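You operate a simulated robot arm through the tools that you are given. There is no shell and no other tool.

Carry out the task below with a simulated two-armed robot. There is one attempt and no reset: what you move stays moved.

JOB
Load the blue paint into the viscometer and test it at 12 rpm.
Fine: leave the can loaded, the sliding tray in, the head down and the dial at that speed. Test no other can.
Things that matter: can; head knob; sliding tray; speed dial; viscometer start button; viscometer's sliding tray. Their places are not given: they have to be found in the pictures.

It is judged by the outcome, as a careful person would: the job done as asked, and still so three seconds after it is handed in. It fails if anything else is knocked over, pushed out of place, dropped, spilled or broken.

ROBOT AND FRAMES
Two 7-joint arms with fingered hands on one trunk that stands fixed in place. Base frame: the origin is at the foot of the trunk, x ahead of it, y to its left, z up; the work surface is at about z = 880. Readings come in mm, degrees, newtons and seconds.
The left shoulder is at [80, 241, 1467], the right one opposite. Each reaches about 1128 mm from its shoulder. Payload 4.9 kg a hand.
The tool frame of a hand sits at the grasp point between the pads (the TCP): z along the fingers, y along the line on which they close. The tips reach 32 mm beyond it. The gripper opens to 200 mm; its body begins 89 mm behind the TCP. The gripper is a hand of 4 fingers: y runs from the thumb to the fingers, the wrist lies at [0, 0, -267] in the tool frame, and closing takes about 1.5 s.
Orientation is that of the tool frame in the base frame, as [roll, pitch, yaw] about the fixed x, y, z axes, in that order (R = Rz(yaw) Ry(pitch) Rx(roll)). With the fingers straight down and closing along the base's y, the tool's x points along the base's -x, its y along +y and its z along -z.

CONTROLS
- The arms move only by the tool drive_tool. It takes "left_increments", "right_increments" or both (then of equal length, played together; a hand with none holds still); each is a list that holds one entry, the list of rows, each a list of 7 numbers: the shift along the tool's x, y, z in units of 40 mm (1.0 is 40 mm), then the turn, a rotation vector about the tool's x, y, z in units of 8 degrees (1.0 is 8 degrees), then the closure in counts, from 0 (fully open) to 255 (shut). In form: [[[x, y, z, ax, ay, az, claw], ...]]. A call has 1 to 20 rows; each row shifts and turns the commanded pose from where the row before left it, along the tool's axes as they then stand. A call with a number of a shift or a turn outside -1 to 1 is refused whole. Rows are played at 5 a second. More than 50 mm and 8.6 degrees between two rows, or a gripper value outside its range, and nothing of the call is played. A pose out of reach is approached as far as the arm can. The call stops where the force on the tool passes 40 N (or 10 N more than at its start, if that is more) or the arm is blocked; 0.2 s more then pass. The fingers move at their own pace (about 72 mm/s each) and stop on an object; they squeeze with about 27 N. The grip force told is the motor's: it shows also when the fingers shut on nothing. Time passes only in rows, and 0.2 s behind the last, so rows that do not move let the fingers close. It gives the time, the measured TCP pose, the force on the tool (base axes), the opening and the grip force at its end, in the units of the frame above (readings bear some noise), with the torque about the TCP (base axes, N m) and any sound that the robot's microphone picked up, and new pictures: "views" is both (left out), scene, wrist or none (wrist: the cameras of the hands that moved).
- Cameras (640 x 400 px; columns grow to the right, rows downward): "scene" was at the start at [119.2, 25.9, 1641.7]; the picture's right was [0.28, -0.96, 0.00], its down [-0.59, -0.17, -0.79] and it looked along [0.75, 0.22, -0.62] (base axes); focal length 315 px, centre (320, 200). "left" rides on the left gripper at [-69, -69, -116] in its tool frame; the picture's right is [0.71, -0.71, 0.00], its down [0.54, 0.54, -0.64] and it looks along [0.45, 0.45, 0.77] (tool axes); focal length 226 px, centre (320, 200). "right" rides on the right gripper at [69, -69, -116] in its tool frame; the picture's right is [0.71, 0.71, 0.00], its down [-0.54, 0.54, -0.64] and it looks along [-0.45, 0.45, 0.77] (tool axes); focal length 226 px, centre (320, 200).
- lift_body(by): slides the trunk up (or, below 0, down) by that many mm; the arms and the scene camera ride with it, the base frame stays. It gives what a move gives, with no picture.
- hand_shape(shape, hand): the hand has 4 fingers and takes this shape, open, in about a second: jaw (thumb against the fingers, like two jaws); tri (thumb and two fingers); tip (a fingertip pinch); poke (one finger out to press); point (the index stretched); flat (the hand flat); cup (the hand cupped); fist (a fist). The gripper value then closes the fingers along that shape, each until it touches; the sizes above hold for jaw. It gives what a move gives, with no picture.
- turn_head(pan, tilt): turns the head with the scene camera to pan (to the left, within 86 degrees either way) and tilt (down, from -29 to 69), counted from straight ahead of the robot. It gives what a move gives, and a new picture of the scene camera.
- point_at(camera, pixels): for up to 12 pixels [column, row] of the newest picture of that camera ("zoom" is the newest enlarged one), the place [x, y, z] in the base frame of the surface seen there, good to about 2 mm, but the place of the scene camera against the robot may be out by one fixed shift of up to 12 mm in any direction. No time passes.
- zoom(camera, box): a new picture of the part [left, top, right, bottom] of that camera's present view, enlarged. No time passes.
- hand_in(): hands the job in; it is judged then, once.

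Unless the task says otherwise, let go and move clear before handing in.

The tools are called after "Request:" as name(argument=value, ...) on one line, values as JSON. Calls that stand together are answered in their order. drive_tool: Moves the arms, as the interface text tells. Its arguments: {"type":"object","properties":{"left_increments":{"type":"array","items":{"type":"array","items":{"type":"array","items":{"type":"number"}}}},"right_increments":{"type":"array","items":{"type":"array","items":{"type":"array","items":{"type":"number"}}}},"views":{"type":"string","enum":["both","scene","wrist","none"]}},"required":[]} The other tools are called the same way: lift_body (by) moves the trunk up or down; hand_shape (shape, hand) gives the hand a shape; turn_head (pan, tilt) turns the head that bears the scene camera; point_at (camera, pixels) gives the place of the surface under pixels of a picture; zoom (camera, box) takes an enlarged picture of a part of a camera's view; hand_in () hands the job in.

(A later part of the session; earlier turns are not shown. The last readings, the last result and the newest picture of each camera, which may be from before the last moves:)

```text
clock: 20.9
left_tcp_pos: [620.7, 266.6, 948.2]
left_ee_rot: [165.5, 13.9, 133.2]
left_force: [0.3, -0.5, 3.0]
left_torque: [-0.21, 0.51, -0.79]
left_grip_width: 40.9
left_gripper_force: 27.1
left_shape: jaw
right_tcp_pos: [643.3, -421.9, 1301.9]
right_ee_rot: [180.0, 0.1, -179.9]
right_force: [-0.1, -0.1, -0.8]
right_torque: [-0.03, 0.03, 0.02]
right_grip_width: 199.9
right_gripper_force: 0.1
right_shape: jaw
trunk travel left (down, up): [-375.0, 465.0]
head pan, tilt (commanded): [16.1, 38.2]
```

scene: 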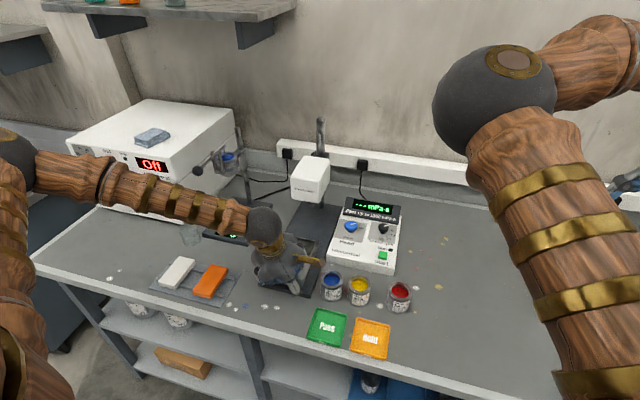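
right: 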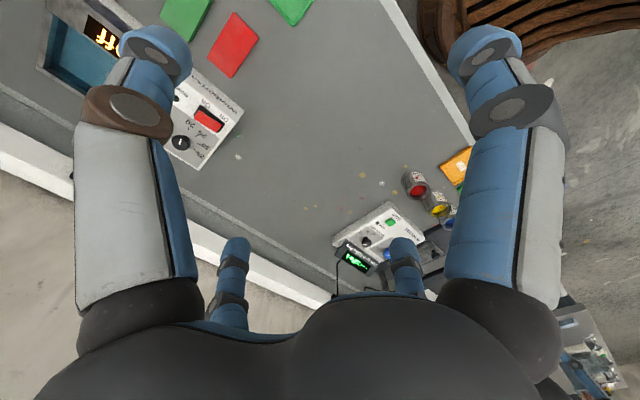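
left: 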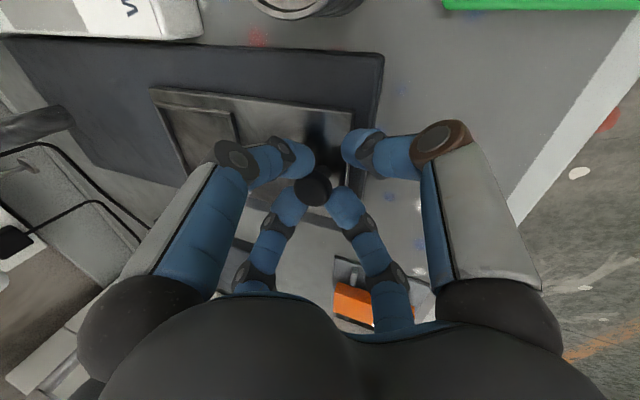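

The tray is out by about 125 mm (its edge near the plate's front edge, 360,130). I'll pull 12 mm more to see if a stop is met.

Request:
drive_tool(left_increments=[[[0.1, -0.1, -0.051, 0, 0, 0, 255], [0.1, -0.1, -0.051, 0, 0, 0, 255], [0, 0, 0, 0, 0, 0, 255]]], views="wrist")

```text
clock: 21.7
left_tcp_pos: [609.5, 266.4, 950.2]
left_ee_rot: [165.6, 14.0, 133.3]
left_force: [-1.0, 0.8, 2.9]
left_torque: [-0.18, 0.54, -0.83]
left_grip_width: 41.0
left_gripper_force: 27.7
left_shape: jaw
right_tcp_pos: [643.0, -420.3, 1302.0]
right_ee_rot: [-180.0, 0.1, -179.9]
right_force: [0.1, 1.2, 0.1]
right_torque: [-0.01, 0.0, 0.02]
right_grip_width: 200.1
right_gripper_force: 0.1
right_shape: jaw
trunk travel left (down, up): [-375.0, 465.0]
head pan, tilt (commanded): [16.1, 38.2]
```

left: 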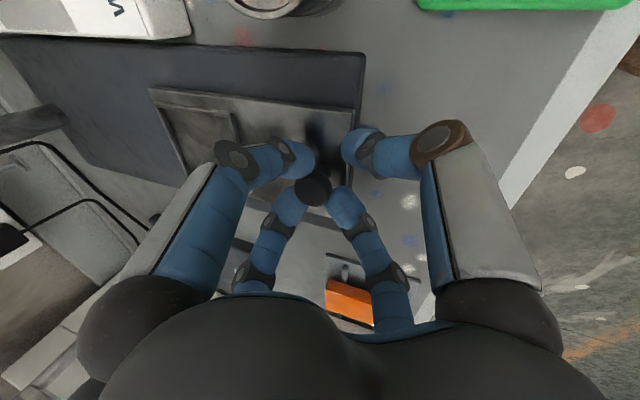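

The tray front is flush with the plate's front edge, so the recess is now at about x 726, clear of the head. I'll open the fingers a little, back off along the hand's axis and straighten the hand to vertical.

Request:
drive_tool(left_increments=[[[0, 0, 0, 0, 0, 0, 170], [0, 0, 0, 0, 0, 0, 170], [0, 0, 0, 0, 0, 0, 170], [0, 0, -0.5, 0, 0, 0, 170], [0, 0, -1, 0, 0, 0, 170], [0, 0, -1, 0, 0, 0, 170], [0, 0, -0.8, 0, 0, 0, 150], [0, 0, 0, 0.442, 0.442, 0, 115], [0, 0, 0, 0.442, 0.442, 0, 115], [0, 0, 0, 0.442, 0.442, 0, 115], [0, 0, 0, 0.442, 0.442, 0, 115], [0, 0, 0, 0, 0, 0, 115]]], views="both")

```text
clock: 24.3
left_tcp_pos: [563.7, 266.5, 1073.6]
left_ee_rot: [-179.9, 0.0, 135.1]
left_force: [0.7, 0.5, 1.1]
left_torque: [0.0, 0.0, 0.02]
left_grip_width: 109.3
left_gripper_force: 0.0
left_shape: jaw
right_tcp_pos: [643.8, -421.1, 1301.7]
right_ee_rot: [180.0, 0.0, -180.0]
right_force: [-0.2, -0.1, 0.1]
right_torque: [0.01, 0.01, 0.0]
right_grip_width: 200.0
right_gripper_force: 0.0
right_shape: jaw
trunk travel left (down, up): [-375.0, 465.0]
head pan, tilt (commanded): [16.1, 38.2]
```

scene: 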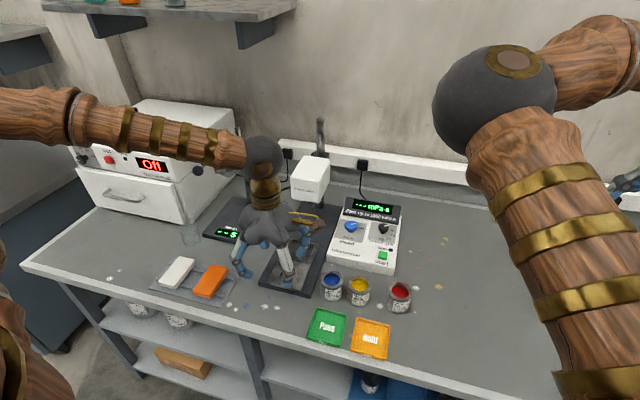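
left: 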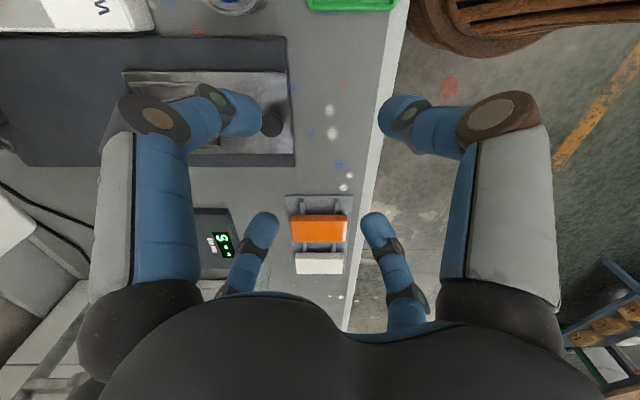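

The tray stayed out and the hand is vertical at (564,267,1074). I'll move over the blue can at (638,140) at this height and check the centring.

Request:
drive_tool(left_increments=[[[-0.8875, -0.231, 0, 0, 0, 0, 115], [-0.8875, -0.231, 0, 0, 0, 0, 115], [-0.8875, -0.231, 0, 0, 0, 0, 115], [-0.8875, -0.231, 0, 0, 0, 0, 115], [0, 0, 0, 0, 0, 0, 115], [0, 0, 0, 0, 0, 0, 115]]], views="both")

```text
clock: 25.7
left_tcp_pos: [637.7, 140.6, 1071.3]
left_ee_rot: [-180.0, 0.0, 135.1]
left_force: [0.5, 0.2, -0.4]
left_torque: [-0.01, 0.0, 0.0]
left_grip_width: 109.3
left_gripper_force: 0.0
left_shape: jaw
right_tcp_pos: [642.8, -420.8, 1302.6]
right_ee_rot: [180.0, -0.1, -179.9]
right_force: [-0.2, 0.5, -0.5]
right_torque: [0.02, -0.03, -0.01]
right_grip_width: 199.8
right_gripper_force: 0.0
right_shape: jaw
trunk travel left (down, up): [-375.0, 465.0]
head pan, tilt (commanded): [16.1, 38.2]
```

scene: 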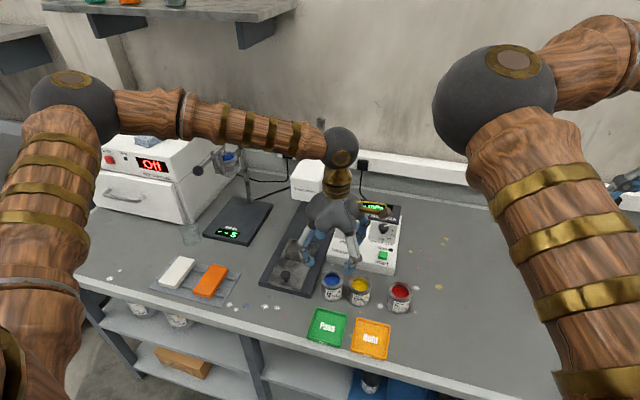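
left: 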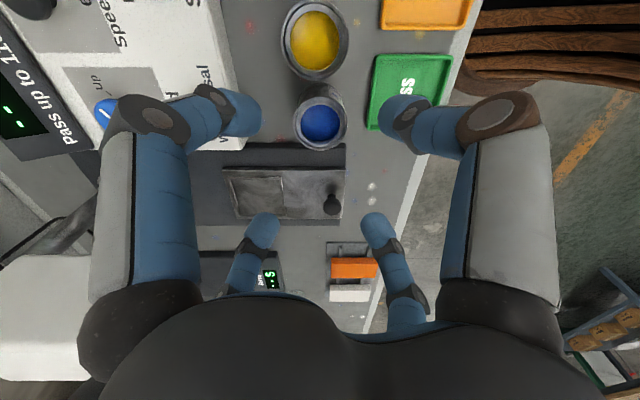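

The blue can is at (320,122) in the left picture, centred between the fingers horizontally. I'll measure its rim and the green tray's nearest edge with this camera.

Request:
zoom(camera="left", box=[270, 70, 370, 160])

Request:
point_at(camera="left", pixels=[[296, 124], [347, 124], [321, 99], [321, 149], [370, 120], [380, 60], [262, 195], [331, 203], [284, 210], [230, 177], [341, 170], [343, 145]])

```text
4.44 times, centred on (320, 115) of left
```

zoom: 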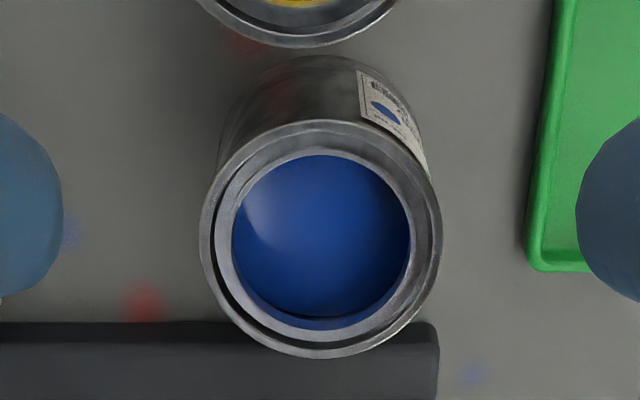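

```text
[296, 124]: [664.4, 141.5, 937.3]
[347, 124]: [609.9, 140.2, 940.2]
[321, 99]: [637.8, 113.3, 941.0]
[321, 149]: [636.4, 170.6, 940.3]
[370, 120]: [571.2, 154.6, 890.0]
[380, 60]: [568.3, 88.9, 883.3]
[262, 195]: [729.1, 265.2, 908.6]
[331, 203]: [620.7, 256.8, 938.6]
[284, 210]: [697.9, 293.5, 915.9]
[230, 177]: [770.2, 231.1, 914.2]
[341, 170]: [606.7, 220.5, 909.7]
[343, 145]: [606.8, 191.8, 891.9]
```

The rim is centred at (637,142), radius ≈29; the hand is within 1.5 mm of it. I'll descend with open fingers to TCP z≈939 (tips just above the plate height).

Request:
drive_tool(left_increments=[[[0.03, 0.02, 0.7, 0, 0, 0, 115], [0, 0, 0.7, 0, 0, 0, 115], [0, 0, 0.7, 0, 0, 0, 115], [0, 0, 0.6, 0, 0, 0, 115], [0, 0, 0.4, 0, 0, 0, 115], [0, 0, 0.2, 0, 0, 0, 115], [0, 0, 0, 0, 0, 0, 115]]], views="both")

Request:
zoom(camera="scene", box=[280, 200, 430, 320])

```text
clock: 27.3
left_tcp_pos: [639.0, 140.9, 939.5]
left_ee_rot: [180.0, 0.0, 135.1]
left_force: [-0.6, 0.4, -0.3]
left_torque: [0.0, 0.0, 0.0]
left_grip_width: 109.5
left_gripper_force: 0.0
left_shape: jaw
right_tcp_pos: [642.6, -420.4, 1301.2]
right_ee_rot: [-179.9, 0.0, -179.9]
right_force: [-0.6, 0.0, 1.2]
right_torque: [0.0, 0.01, -0.01]
right_grip_width: 199.9
right_gripper_force: 0.0
right_shape: jaw
trunk travel left (down, up): [-375.0, 465.0]
head pan, tilt (commanded): [16.1, 38.2]
```

scene: 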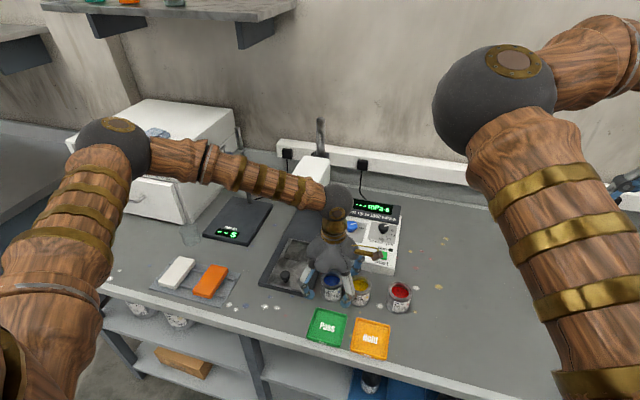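
left: 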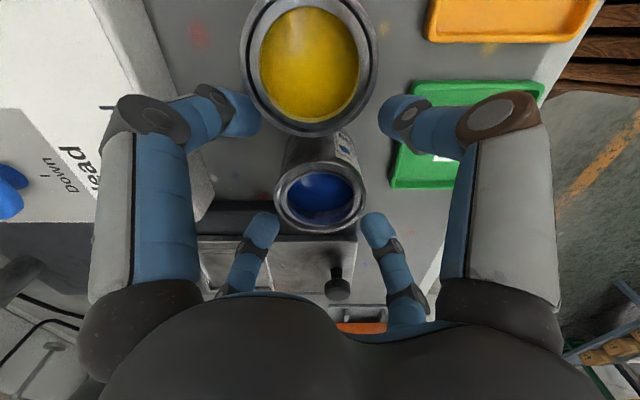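

```text
3.33 times, centred on (355, 260) of scene
```

zoom: 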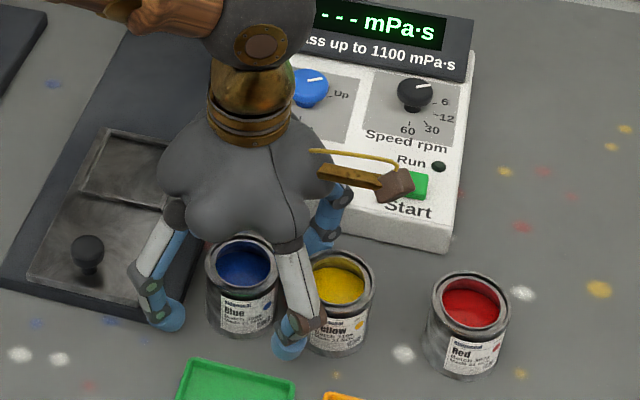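

All four fingers stand around the blue can without touching anything (no force). I'll close on it.

Request:
drive_tool(left_increments=[[[0, 0, 0, 0, 0, 0, 255], [0, 0, 0, 0, 0, 0, 255], [0, 0, 0, 0, 0, 0, 255], [0, 0, 0, 0, 0, 0, 255], [0, 0, 0, 0, 0, 0, 255], [0, 0, 0, 0, 0, 0, 255]]], views="wrist")

Request:
zoom(camera="scene", box=[280, 200, 430, 320])

```text
clock: 28.7
left_tcp_pos: [639.5, 142.5, 938.7]
left_ee_rot: [-180.0, 0.0, 135.1]
left_force: [0.1, 0.8, -0.2]
left_torque: [0.03, -0.03, 0.0]
left_grip_width: 54.7
left_gripper_force: 26.8
left_shape: jaw
right_tcp_pos: [644.2, -420.6, 1300.7]
right_ee_rot: [179.9, -0.1, -180.0]
right_force: [0.2, 0.4, 0.7]
right_torque: [-0.01, -0.02, -0.01]
right_grip_width: 200.1
right_gripper_force: 0.1
right_shape: jaw
trunk travel left (down, up): [-375.0, 465.0]
head pan, tilt (commanded): [16.1, 38.2]
```

left: 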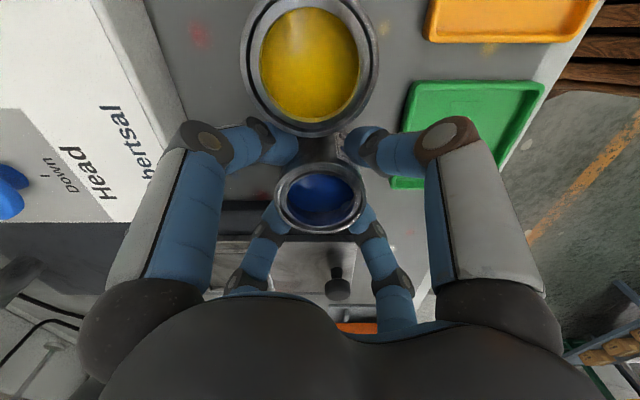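

```text
3.33 times, centred on (355, 260) of scene
```

zoom: 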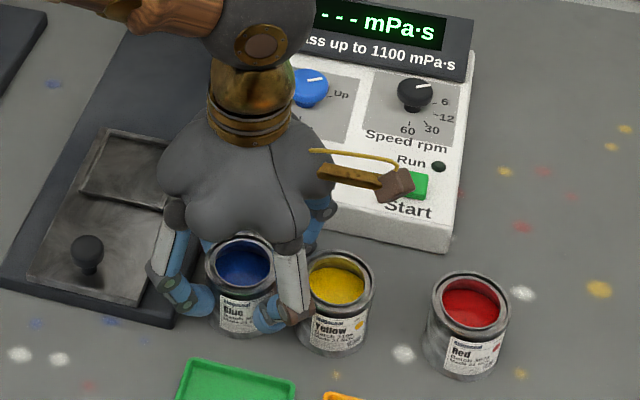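

Gripped with 27 N; yellow and red cans have not moved. I'll lift slowly straight up.

Request:
drive_tool(left_increments=[[[0, 0, -0.25, 0, 0, 0, 255], [0, 0, -0.4, 0, 0, 0, 255], [0, 0, -0.6, 0, 0, 0, 255], [0, 0, -0.6, 0, 0, 0, 255], [0, 0, -0.4, 0, 0, 0, 255], [0, 0, 0, 0, 0, 0, 255]]], views="both")

Request:
zoom(camera="scene", box=[260, 180, 430, 320])

```text
clock: 30.1
left_tcp_pos: [638.6, 142.0, 1030.1]
left_ee_rot: [-179.9, 0.0, 135.1]
left_force: [-0.4, -0.2, -1.5]
left_torque: [-0.03, 0.01, -0.01]
left_grip_width: 54.9
left_gripper_force: 27.2
left_shape: jaw
right_tcp_pos: [643.7, -421.0, 1301.3]
right_ee_rot: [-180.0, 0.0, -180.0]
right_force: [-0.2, 0.1, -0.5]
right_torque: [0.03, 0.01, 0.01]
right_grip_width: 199.7
right_gripper_force: 0.0
right_shape: jaw
trunk travel left (down, up): [-375.0, 465.0]
head pan, tilt (commanded): [16.1, 38.2]
```

scene: 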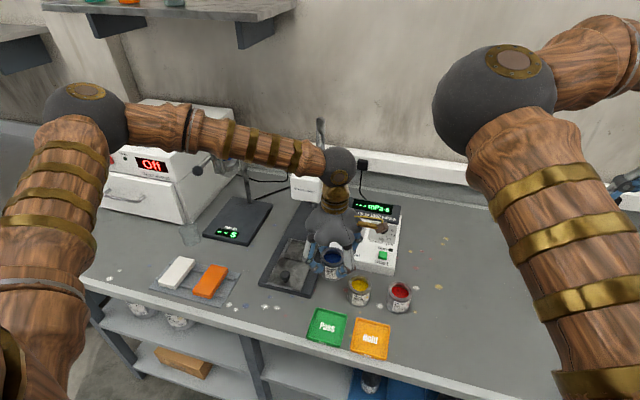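
left: 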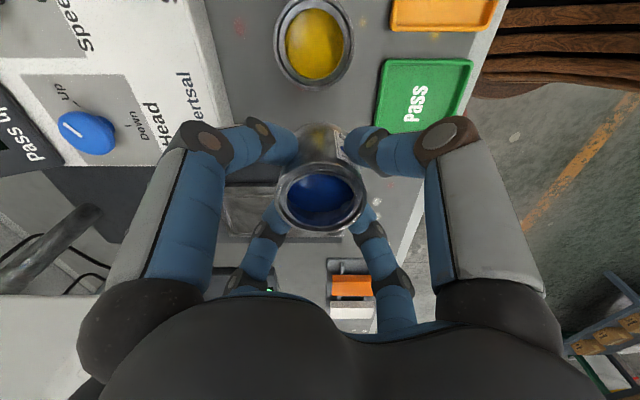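

```text
2.86 times, centred on (345, 250) of scene
```

zoom: 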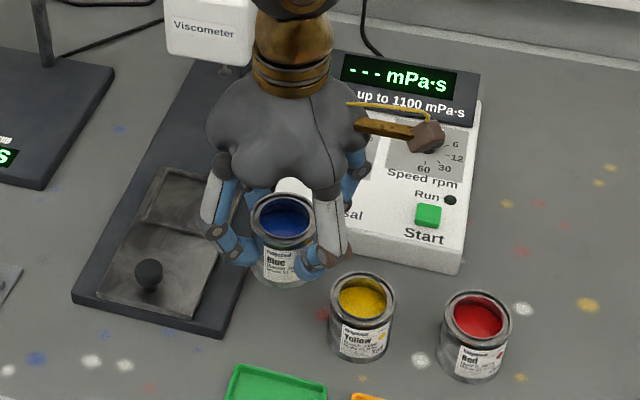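

The can is lifted cleanly and upright. I'll measure where the tray's recess now is, using the scene zoom (tray corners 97,292; 160,170; 195,318; recess edge 140,218).

Request:
point_at(camera="zoom", pixels=[[99, 293], [160, 170], [194, 317], [150, 270], [170, 178], [145, 217], [210, 232], [180, 200], [148, 285], [107, 287]])

Request:
zoom(camera="left", box=[200, 150, 360, 260])

```text
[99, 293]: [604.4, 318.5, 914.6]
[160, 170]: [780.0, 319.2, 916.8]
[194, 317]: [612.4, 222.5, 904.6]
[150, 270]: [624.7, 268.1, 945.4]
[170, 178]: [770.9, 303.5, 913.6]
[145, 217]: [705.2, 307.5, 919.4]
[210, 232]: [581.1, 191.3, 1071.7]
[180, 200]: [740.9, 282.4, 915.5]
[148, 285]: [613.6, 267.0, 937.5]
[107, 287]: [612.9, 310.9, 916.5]
```

```text
3.64 times, centred on (280, 205) of left
```

zoom: 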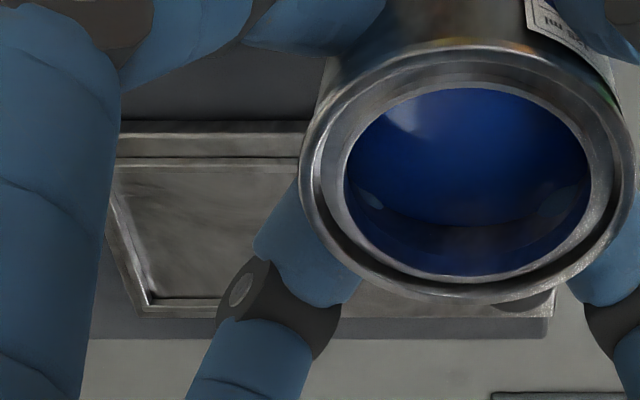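

Request:
point_at(camera="zoom", pixels=[[150, 300], [118, 165], [150, 285], [130, 175], [200, 230], [140, 312], [125, 140], [545, 315], [250, 160]])

```text
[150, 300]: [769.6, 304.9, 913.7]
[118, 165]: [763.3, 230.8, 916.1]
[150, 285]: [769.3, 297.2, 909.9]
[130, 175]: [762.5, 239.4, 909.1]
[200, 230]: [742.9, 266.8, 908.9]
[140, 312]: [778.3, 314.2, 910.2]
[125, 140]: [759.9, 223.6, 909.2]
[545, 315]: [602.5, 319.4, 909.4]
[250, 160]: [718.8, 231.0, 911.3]
```

The recess spans about x 697–767, y 233–304 (centre ≈ 730, 268.5), floor z≈909. Before moving in, I check the exact face of the white head near (300,185).

Request:
zoom(camera="scene", box=[270, 150, 350, 220])

Request:
point_at(camera="scene", pixels=[[293, 178], [293, 198], [305, 180], [305, 199], [316, 182], [292, 170], [310, 165]])

```text
5.71 times, centred on (310, 185) of scene
```

zoom: 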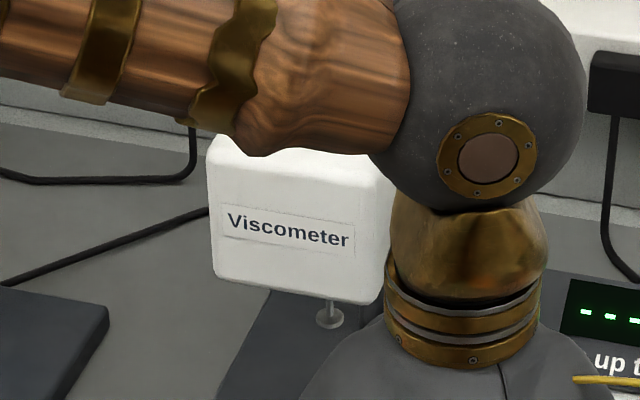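

```text
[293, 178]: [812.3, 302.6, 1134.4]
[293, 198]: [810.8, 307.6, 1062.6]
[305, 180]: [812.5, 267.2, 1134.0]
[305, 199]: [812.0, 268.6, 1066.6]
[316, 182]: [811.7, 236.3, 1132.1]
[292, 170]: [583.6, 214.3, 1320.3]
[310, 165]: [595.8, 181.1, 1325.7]
```

The head's face is at x≈806, bottom z≈1054; the palm should stay about 15 mm short of it. I'll carry the can slowly to just above the recess, staying at this height.

Request:
drive_tool(left_increments=[[[0.04, 0.25, 0, 0, 0, 0, 255], [0.075, 0.46, 0, 0, 0, 0, 255], [0.075, 0.46, 0, 0, 0, 0, 255], [0.075, 0.46, 0, 0, 0, 0, 255], [0.075, 0.46, 0, 0, 0, 0, 255], [0.075, 0.46, 0, 0, 0, 0, 255], [0.075, 0.46, 0, 0, 0, 0, 255], [0.075, 0.46, 0, 0, 0, 0, 255], [0.04, 0.25, 0, 0, 0, 0, 255], [0, 0, 0, 0, 0, 0, 255]]], views="both")

Request:
zoom(camera="scene", box=[240, 160, 360, 300])

```text
clock: 32.3
left_tcp_pos: [727.3, 264.6, 1031.8]
left_ee_rot: [-179.9, 0.0, 134.9]
left_force: [0.0, -0.7, -2.0]
left_torque: [0.01, 0.01, -0.01]
left_grip_width: 54.9
left_gripper_force: 27.6
left_shape: jaw
right_tcp_pos: [643.9, -420.0, 1301.7]
right_ee_rot: [-179.9, 0.0, -179.9]
right_force: [-0.4, 0.2, 1.0]
right_torque: [0.0, -0.01, 0.01]
right_grip_width: 200.2
right_gripper_force: 0.1
right_shape: jaw
trunk travel left (down, up): [-375.0, 465.0]
head pan, tilt (commanded): [16.1, 38.2]
```

scene: 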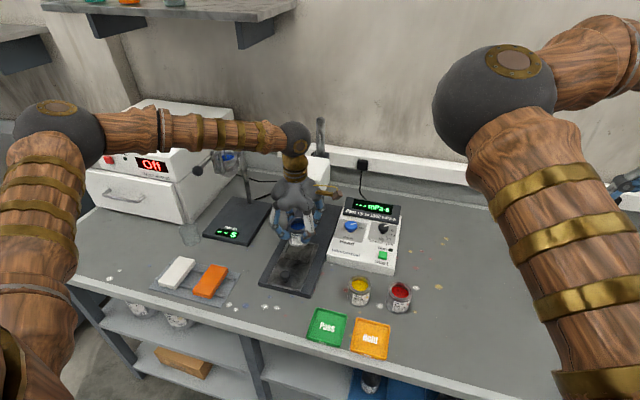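
left: 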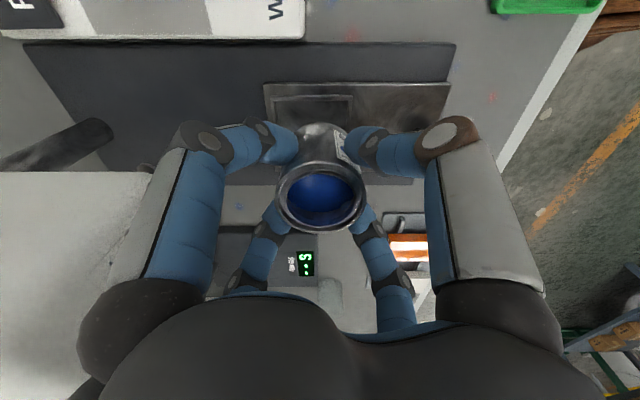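

```text
2.86 times, centred on (300, 230) of scene
```

zoom: 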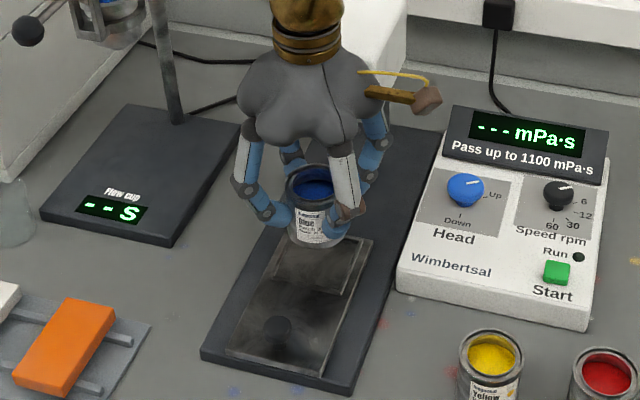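

The can is above the recess, no contact. I'll check the recess's edges in the left camera (272,97 to 352,95) to align exactly.

Request:
zoom(camera="left", box=[240, 60, 400, 190])

Request:
point_at(camera="zoom", pixels=[[95, 95], [125, 145], [455, 143], [440, 155], [135, 158], [300, 150], [120, 138], [460, 138], [545, 105]])

```text
3.08 times, centred on (320, 125) of left
```

zoom: 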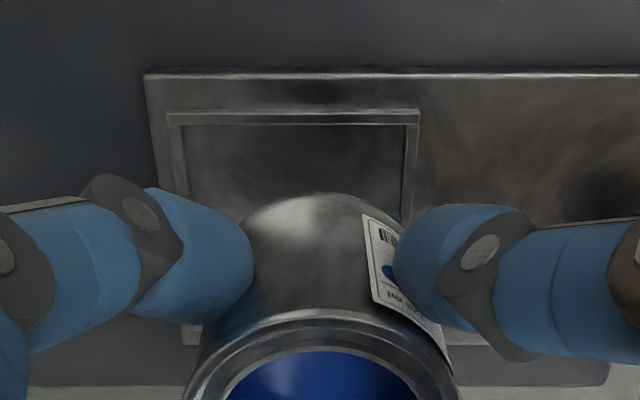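

```text
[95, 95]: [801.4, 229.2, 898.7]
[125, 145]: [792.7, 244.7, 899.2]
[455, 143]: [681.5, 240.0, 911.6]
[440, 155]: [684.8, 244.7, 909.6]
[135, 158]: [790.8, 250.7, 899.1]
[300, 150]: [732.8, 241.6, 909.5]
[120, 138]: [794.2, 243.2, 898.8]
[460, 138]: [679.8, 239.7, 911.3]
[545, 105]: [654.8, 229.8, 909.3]
```

Request:
point_at(camera="zoom", pixels=[[188, 132], [402, 132], [182, 160], [408, 170], [170, 115], [418, 115], [300, 128], [300, 110], [190, 338], [147, 78], [196, 185], [396, 200]])

```text
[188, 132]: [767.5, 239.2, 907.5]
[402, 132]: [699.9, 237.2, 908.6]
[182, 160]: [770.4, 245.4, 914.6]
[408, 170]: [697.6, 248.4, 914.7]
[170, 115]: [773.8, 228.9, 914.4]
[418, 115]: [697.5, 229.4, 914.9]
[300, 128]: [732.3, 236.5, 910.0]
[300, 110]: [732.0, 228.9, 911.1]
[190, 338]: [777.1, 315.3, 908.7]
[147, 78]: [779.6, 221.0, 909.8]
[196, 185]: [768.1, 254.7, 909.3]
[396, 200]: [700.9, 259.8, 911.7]
```

The recess's inner edges read x 700–768 and y 236 (right side), so its centre is ≈(734, 268.5). I'll also check how the can sits relative to the hand.

Request:
zoom(camera="left", box=[260, 140, 380, 240])

```text
4.00 times, centred on (320, 190) of left
```

zoom: 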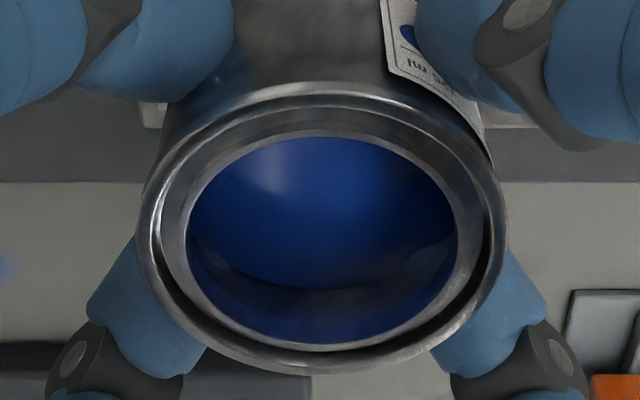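

Request:
point_at(camera="zoom", pixels=[[146, 225], [500, 225], [320, 92], [320, 367], [200, 120], [440, 120], [200, 335], [440, 335]])

```text
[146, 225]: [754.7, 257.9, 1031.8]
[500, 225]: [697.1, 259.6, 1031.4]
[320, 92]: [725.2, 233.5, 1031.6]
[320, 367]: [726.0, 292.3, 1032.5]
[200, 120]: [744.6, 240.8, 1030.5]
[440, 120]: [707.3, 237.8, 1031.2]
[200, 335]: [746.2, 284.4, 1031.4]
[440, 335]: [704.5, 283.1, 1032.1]
```

The can's rim centre is (726,263), 1.5 mm off the TCP, so I need +8 mm in x and +5.6 mm in y. I'll shift and lower to a hover with the can's bottom ~10 mm above the recess ridges, then re-check.

Request:
drive_tool(left_increments=[[[-0.02, 0.12, 0, 0, 0, 0, 255], [-0.0225, 0.12, 0, 0, 0, 0, 255], [0, 0, 0.3, 0, 0, 0, 255], [0, 0, 0.4, 0, 0, 0, 255], [0, 0, 0.35, 0, 0, 0, 255], [0, 0, 0, 0, 0, 0, 255]]], views="both")

Request:
zoom(camera="scene", box=[250, 180, 350, 290])

Request:
zoom(camera="left", box=[240, 90, 400, 240])

```text
clock: 33.7
left_tcp_pos: [734.0, 270.2, 989.1]
left_ee_rot: [180.0, 0.0, 135.2]
left_force: [-0.2, -0.4, -1.5]
left_torque: [-0.02, 0.0, -0.04]
left_grip_width: 55.1
left_gripper_force: 27.5
left_shape: jaw
right_tcp_pos: [642.9, -420.6, 1301.3]
right_ee_rot: [-179.9, 0.1, -179.8]
right_force: [-0.3, 0.6, -0.1]
right_torque: [-0.03, -0.02, 0.01]
right_grip_width: 200.1
right_gripper_force: 0.1
right_shape: jaw
trunk travel left (down, up): [-375.0, 465.0]
head pan, tilt (commanded): [16.1, 38.2]
```

scene: 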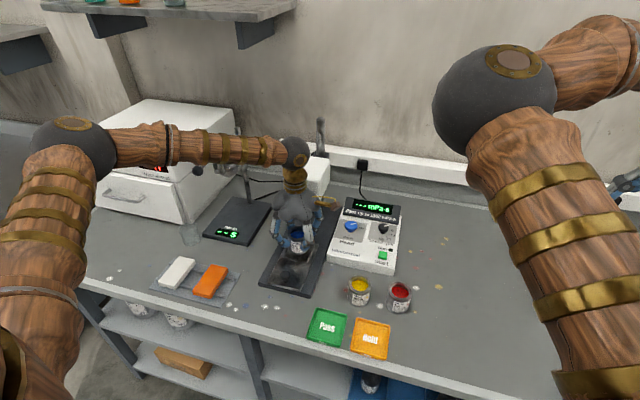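
left: 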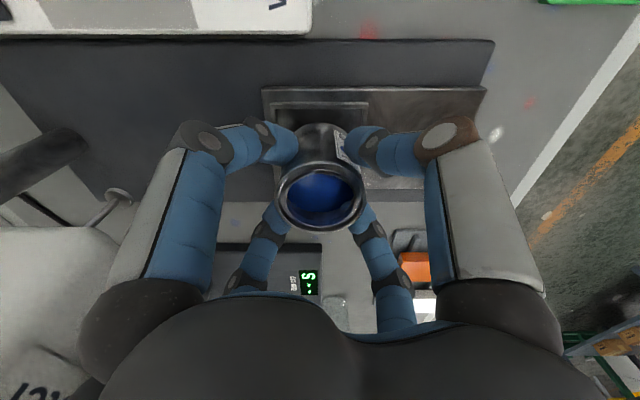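

```text
3.64 times, centred on (300, 235) of scene
```

zoom: 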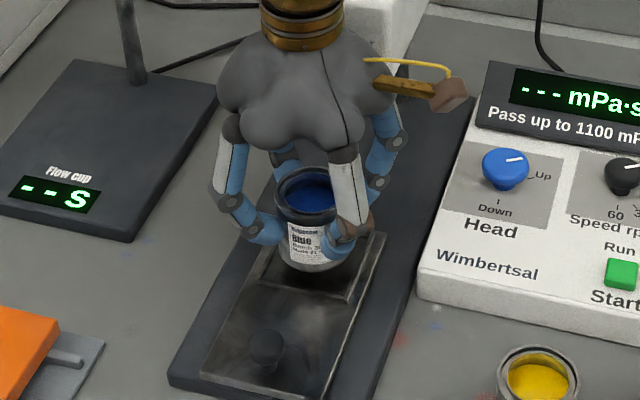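

```text
2.67 times, centred on (320, 165) of left
```

zoom: 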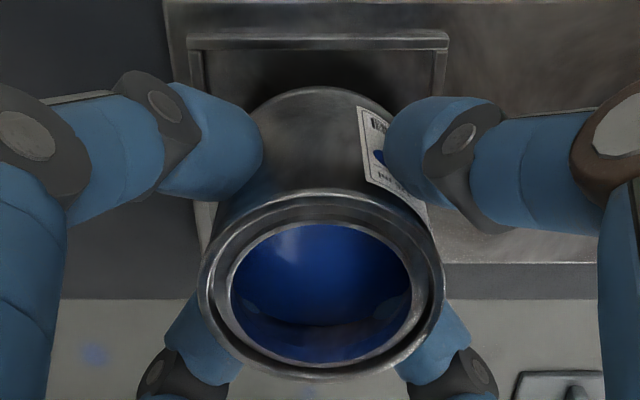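

In the left view the can is centred between the recess ridges horizontally (319 vs 320). I'll verify in y with measured points.

Request:
point_at(camera="zoom", pixels=[[318, 92], [318, 100], [206, 70], [432, 70], [318, 48], [318, 52], [204, 285], [441, 285], [322, 192], [322, 377], [195, 60], [440, 60]])

```text
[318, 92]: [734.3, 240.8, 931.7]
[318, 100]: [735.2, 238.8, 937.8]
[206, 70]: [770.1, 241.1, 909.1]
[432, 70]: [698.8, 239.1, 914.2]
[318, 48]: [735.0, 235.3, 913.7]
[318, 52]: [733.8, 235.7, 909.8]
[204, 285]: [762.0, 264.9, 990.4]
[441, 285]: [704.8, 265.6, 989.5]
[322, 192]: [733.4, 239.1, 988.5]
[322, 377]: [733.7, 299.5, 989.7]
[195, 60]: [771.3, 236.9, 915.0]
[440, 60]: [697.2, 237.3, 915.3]
```

Can centre is (733.4, 269.3) against recess centre (734.5, 268.5): good. I'll lower the last ~19 mm slowly.

Request:
drive_tool(left_increments=[[[0, 0, 0.15, 0, 0, 0, 255], [0, 0, 0.12, 0, 0, 0, 255], [0, 0, 0.1, 0, 0, 0, 255], [0, 0, 0.06, 0, 0, 0, 255], [0, 0, 0, 0, 0, 0, 255]]], views="both")

Request:
zoom(camera="scene", box=[250, 180, 350, 290])

```text
clock: 34.9
left_tcp_pos: [735.2, 270.6, 970.7]
left_ee_rot: [180.0, 0.0, 135.1]
left_force: [-0.3, 0.2, -1.3]
left_torque: [-0.01, 0.0, 0.0]
left_grip_width: 55.0
left_gripper_force: 26.7
left_shape: jaw
right_tcp_pos: [643.6, -421.2, 1301.7]
right_ee_rot: [-180.0, 0.0, -179.8]
right_force: [0.3, -0.2, -0.5]
right_torque: [0.02, -0.02, -0.02]
right_grip_width: 199.9
right_gripper_force: 0.0
right_shape: jaw
trunk travel left (down, up): [-375.0, 465.0]
head pan, tilt (commanded): [16.1, 38.2]
```

scene: 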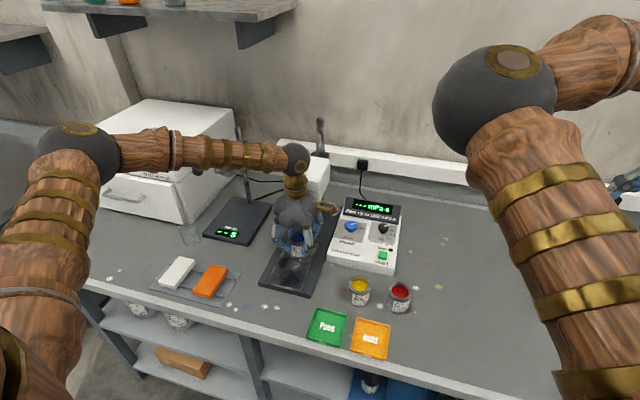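
left: 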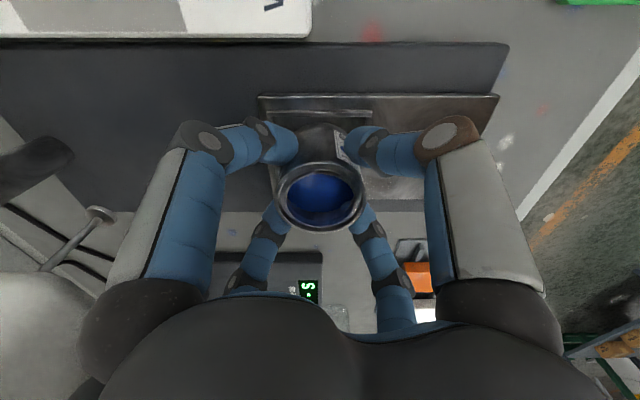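

```text
3.64 times, centred on (300, 235) of scene
```

zoom: 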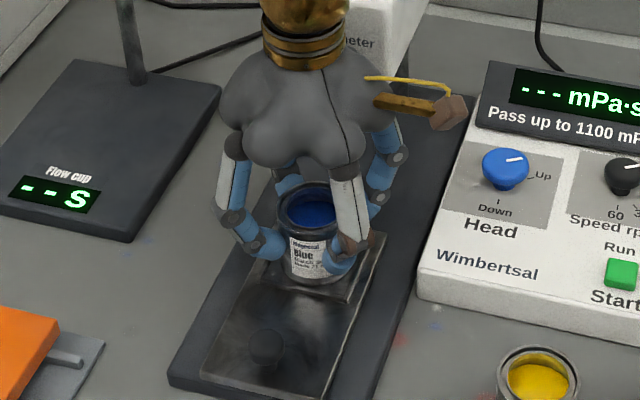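

Still carrying the weight (−1.3 N), so not quite down. I'll lower in 1.5 mm steps watching the force.

Request:
drive_tool(left_increments=[[[0, 0, 0.04, 0, 0, 0, 255], [0, 0, 0.04, 0, 0, 0, 255], [0, 0, 0, 0, 0, 0, 255]]], views="none")

```text
clock: 35.7
left_tcp_pos: [733.9, 270.0, 970.0]
left_ee_rot: [179.9, 0.0, 135.2]
left_force: [1.7, 0.9, 11.1]
left_torque: [-0.02, 0.06, 0.04]
left_grip_width: 55.1
left_gripper_force: 27.4
left_shape: jaw
right_tcp_pos: [643.0, -422.3, 1302.3]
right_ee_rot: [180.0, -0.1, -179.9]
right_force: [-0.3, -0.2, 0.7]
right_torque: [0.03, 0.01, 0.01]
right_grip_width: 199.7
right_gripper_force: 0.0
right_shape: jaw
trunk travel left (down, up): [-375.0, 465.0]
head pan, tilt (commanded): [16.1, 38.2]
```

Contact force of 11 N upward at TCP z≈969.5, matching the recess floor (909), so the can is seated. I'll relieve the pressure, open the fingers just enough, and rise 40 mm straight up.

Request:
drive_tool(left_increments=[[[0, 0, -0.04, 0, 0, 0, 255], [0, 0, 0, 0, 0, 0, 200], [0, 0, 0, 0, 0, 0, 180], [0, 0, 0, 0, 0, 0, 164], [0, 0, 0, 0, 0, 0, 164], [0, 0, 0, 0, 0, 0, 164]]], views="both")

Request:
zoom(camera="scene", box=[250, 180, 350, 290])

```text
clock: 37.1
left_tcp_pos: [734.8, 269.2, 969.7]
left_ee_rot: [-179.9, 0.0, 135.2]
left_force: [-0.2, 0.4, 0.4]
left_torque: [0.01, -0.01, 0.02]
left_grip_width: 71.2
left_gripper_force: 0.0
left_shape: jaw
right_tcp_pos: [644.1, -421.5, 1302.0]
right_ee_rot: [-180.0, 0.0, -179.9]
right_force: [0.1, -0.4, -0.1]
right_torque: [0.0, -0.01, 0.01]
right_grip_width: 199.8
right_gripper_force: 0.1
right_shape: jaw
trunk travel left (down, up): [-375.0, 465.0]
head pan, tilt (commanded): [16.1, 38.2]
```

scene: 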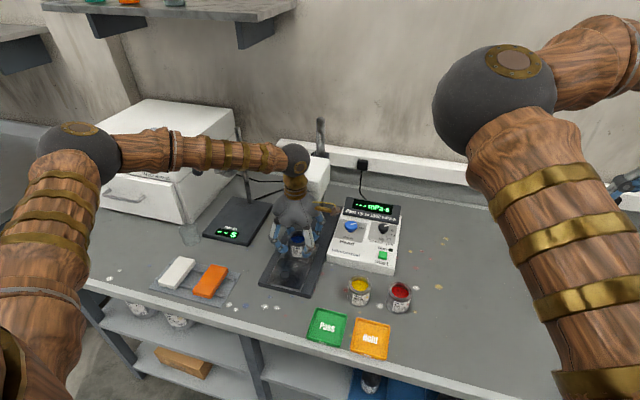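
left: 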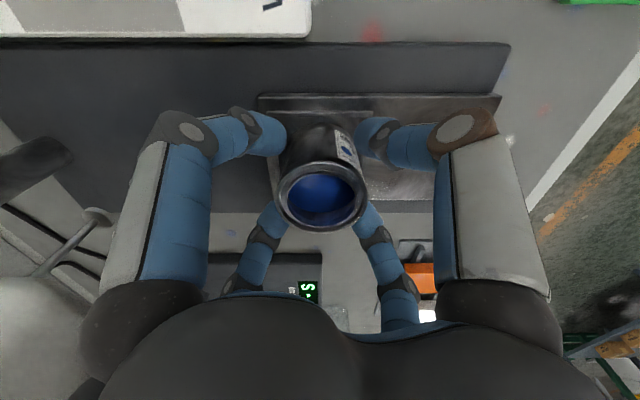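

```text
3.64 times, centred on (300, 235) of scene
```

zoom: 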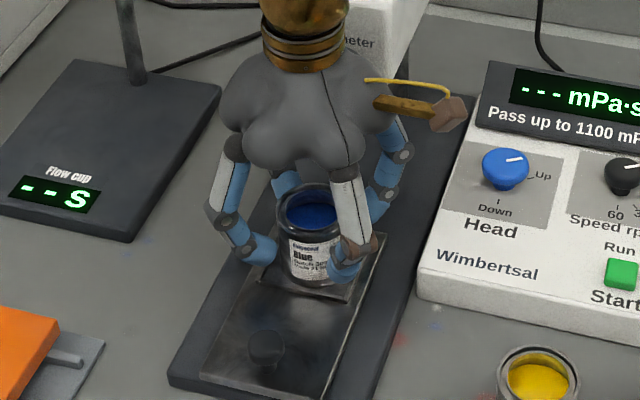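

The fingers have let go (71 mm opening) and the can stands upright in the recess. I'll rise 42 mm straight up and look.

Request:
drive_tool(left_increments=[[[0, 0, -0.15, 0, 0, 0, 164], [0, 0, -0.25, 0, 0, 0, 164], [0, 0, -0.3, 0, 0, 0, 164], [0, 0, -0.35, 0, 0, 0, 164], [0, 0, 0, 0, 0, 0, 164]]], views="both")

Request:
zoom(camera="scene", box=[250, 160, 350, 290])

```text
clock: 38.3
left_tcp_pos: [734.6, 269.8, 1012.2]
left_ee_rot: [180.0, 0.0, 134.9]
left_force: [0.3, -0.2, -0.2]
left_torque: [0.04, -0.02, 0.05]
left_grip_width: 71.4
left_gripper_force: 0.1
left_shape: jaw
right_tcp_pos: [644.6, -421.3, 1302.1]
right_ee_rot: [180.0, 0.0, -180.0]
right_force: [0.7, 1.0, 0.5]
right_torque: [-0.02, 0.03, -0.01]
right_grip_width: 200.2
right_gripper_force: 0.1
right_shape: jaw
trunk travel left (down, up): [-375.0, 465.0]
head pan, tilt (commanded): [16.1, 38.2]
```

scene: 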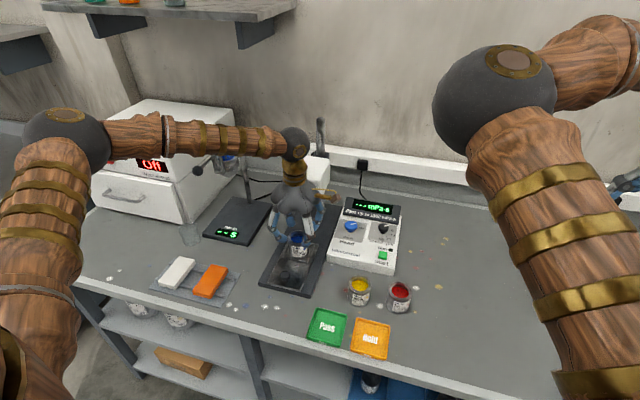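
left: 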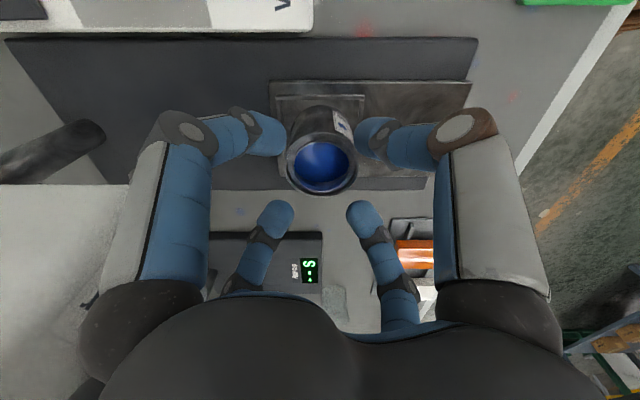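

```text
3.08 times, centred on (300, 225) of scene
```

zoom: 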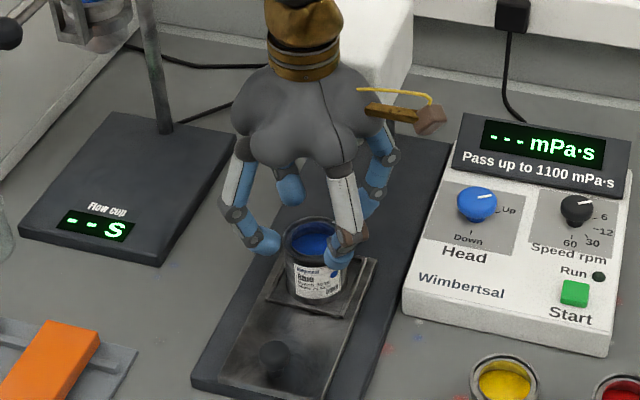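

The can stands free with the fingertips above its rim. I'll move back toward the robot while rising, then tilt the hand 20° again over the tray knob.

Request:
drive_tool(left_increments=[[[0.353, -0.353, -0.15, 0, 0, 0, 164], [0.353, -0.353, -0.2, 0, 0, 0, 164], [0.353, -0.353, -0.2, 0, 0, 0, 164], [0.353, -0.353, -0.2, 0, 0, 0, 164], [0.353, -0.353, 0, 0, 0, 0, 174], [0.353, -0.353, 0, 0, 0, 0, 178], [0.353, -0.353, 0, 0, 0, 0, 178], [0, 0, 0, -0.442, -0.442, 0, 178], [0, 0, 0, -0.442, -0.442, 0, 178], [0, 0, 0, -0.442, -0.442, 0, 178], [0, 0, 0, -0.442, -0.442, 0, 178], [0, 0, 0, 0, 0, 0, 178]]], views="both")

Request:
zoom(camera="scene", box=[250, 160, 350, 300])

```text
clock: 40.9
left_tcp_pos: [594.9, 269.9, 1042.0]
left_ee_rot: [165.6, 14.0, 133.4]
left_force: [0.7, -0.3, 0.2]
left_torque: [0.01, -0.01, -0.01]
left_grip_width: 60.4
left_gripper_force: 0.0
left_shape: jaw
right_tcp_pos: [644.9, -422.6, 1300.9]
right_ee_rot: [180.0, 0.0, -179.9]
right_force: [-0.6, 0.2, 0.1]
right_torque: [0.01, 0.01, 0.02]
right_grip_width: 200.1
right_gripper_force: 0.0
right_shape: jaw
trunk travel left (down, up): [-375.0, 465.0]
head pan, tilt (commanded): [16.1, 38.2]
```

scene: 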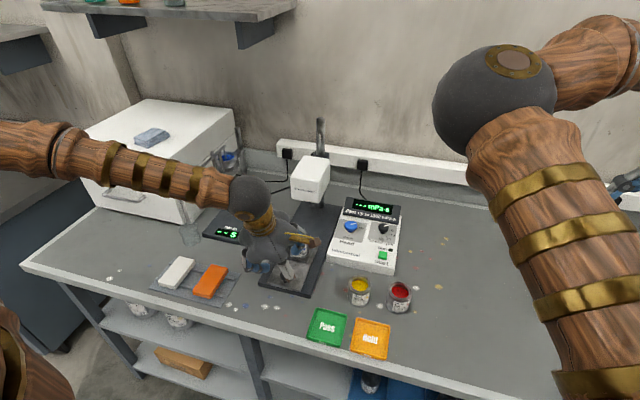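
left: 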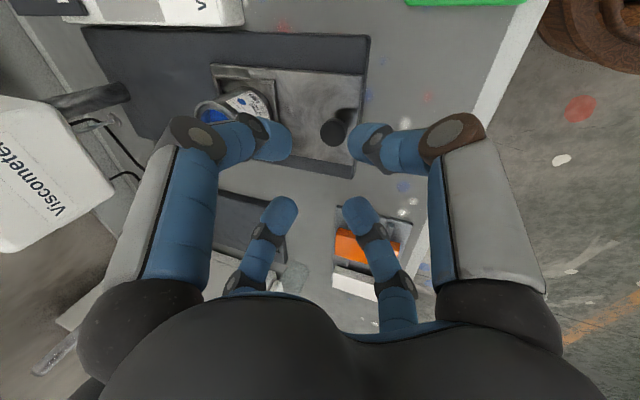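

```text
2.86 times, centred on (300, 230) of scene
```

zoom: 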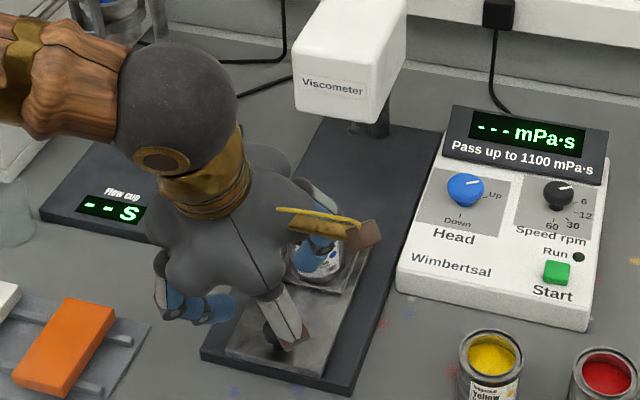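

The knob is at (333,132) and the can at (235,105) in the left view. I'll zoom on them to check the can and measure the knob.

Request:
zoom(camera="left", box=[190, 50, 370, 190])

Request:
point_at(camera="left", pixels=[[333, 132], [333, 120], [333, 144], [321, 133], [345, 130], [352, 177], [365, 75]])

```text
2.86 times, centred on (280, 120) of left
```

zoom: 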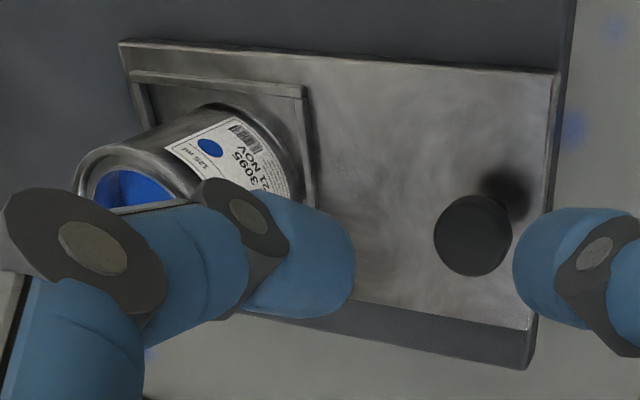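

```text
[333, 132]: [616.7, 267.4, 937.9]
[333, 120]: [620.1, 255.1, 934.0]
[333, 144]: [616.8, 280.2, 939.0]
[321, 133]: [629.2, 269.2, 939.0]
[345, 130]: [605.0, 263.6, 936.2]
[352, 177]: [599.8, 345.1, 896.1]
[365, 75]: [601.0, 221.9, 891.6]
```

The can sits square in the recess and the knob is at (617,267.5). I'll go down on the knob as before.

Request:
drive_tool(left_increments=[[[0.25, -0.33, 0, 0, 0, 0, 178], [0, 0, 0.6, 0, 0, 0, 178], [0, 0, 0.6, 0, 0, 0, 178], [0, 0, 0.6, 0, 0, 0, 178], [0, 0, 0.35, 0, 0, 0, 178], [0, 0, 0.15, 0, 0, 0, 178], [0, 0, 0, 0, 0, 0, 178]]], views="wrist")

```text
clock: 42.5
left_tcp_pos: [610.8, 267.7, 950.4]
left_ee_rot: [165.5, 14.1, 133.3]
left_force: [-1.1, -0.4, 2.8]
left_torque: [0.09, 0.03, 0.01]
left_grip_width: 60.7
left_gripper_force: 0.0
left_shape: jaw
right_tcp_pos: [643.1, -420.9, 1302.3]
right_ee_rot: [-180.0, 0.0, -179.9]
right_force: [0.6, -0.4, 0.2]
right_torque: [-0.01, -0.04, -0.05]
right_grip_width: 199.8
right_gripper_force: 0.1
right_shape: jaw
trunk travel left (down, up): [-375.0, 465.0]
head pan, tilt (commanded): [16.1, 38.2]
```

left: 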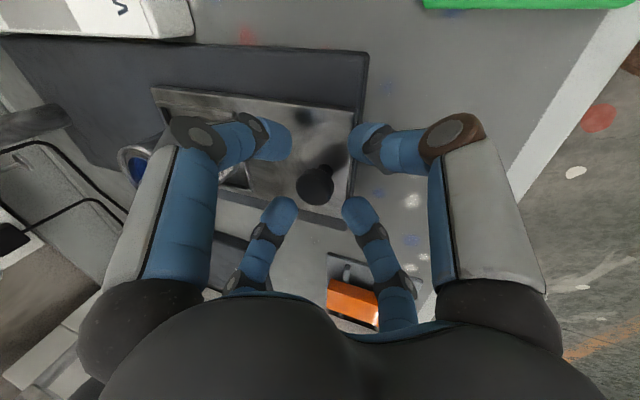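

The knob (315,187) is between the fingertips as before. I'll close on it.

Request:
drive_tool(left_increments=[[[0, 0, 0, 0, 0, 0, 255], [0, 0, 0, 0, 0, 0, 255], [0, 0, 0, 0, 0, 0, 255], [0, 0, 0, 0, 0, 0, 255], [0, 0, 0, 0, 0, 0, 255]]], views="both")

Request:
zoom(camera="scene", box=[240, 180, 350, 310])

```text
clock: 43.7
left_tcp_pos: [610.0, 267.4, 949.5]
left_ee_rot: [165.6, 13.9, 133.3]
left_force: [0.6, 1.4, 8.1]
left_torque: [0.03, -0.14, 0.01]
left_grip_width: 34.1
left_gripper_force: 27.5
left_shape: jaw
right_tcp_pos: [643.5, -420.2, 1301.9]
right_ee_rot: [179.9, 0.0, -179.9]
right_force: [0.8, 0.4, -0.1]
right_torque: [-0.01, -0.02, 0.01]
right_grip_width: 199.8
right_gripper_force: 0.0
right_shape: jaw
trunk travel left (down, up): [-375.0, 465.0]
head pan, tilt (commanded): [16.1, 38.2]
```

scene: 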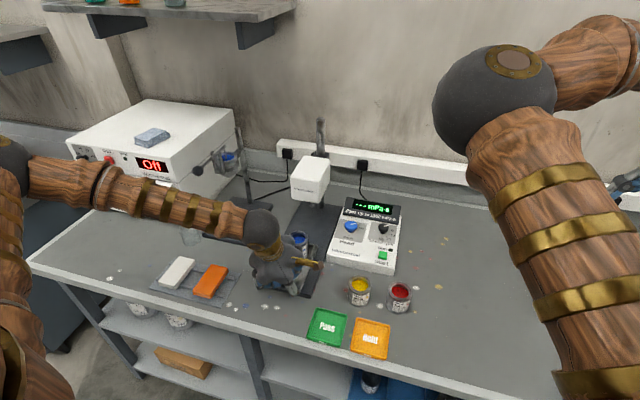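
left: 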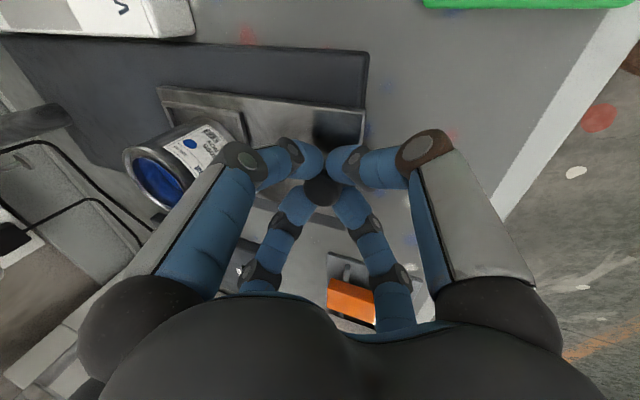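

```text
3.08 times, centred on (295, 245) of scene
```

zoom: 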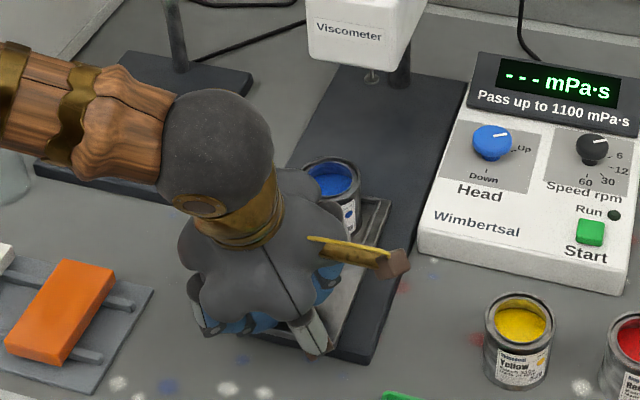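

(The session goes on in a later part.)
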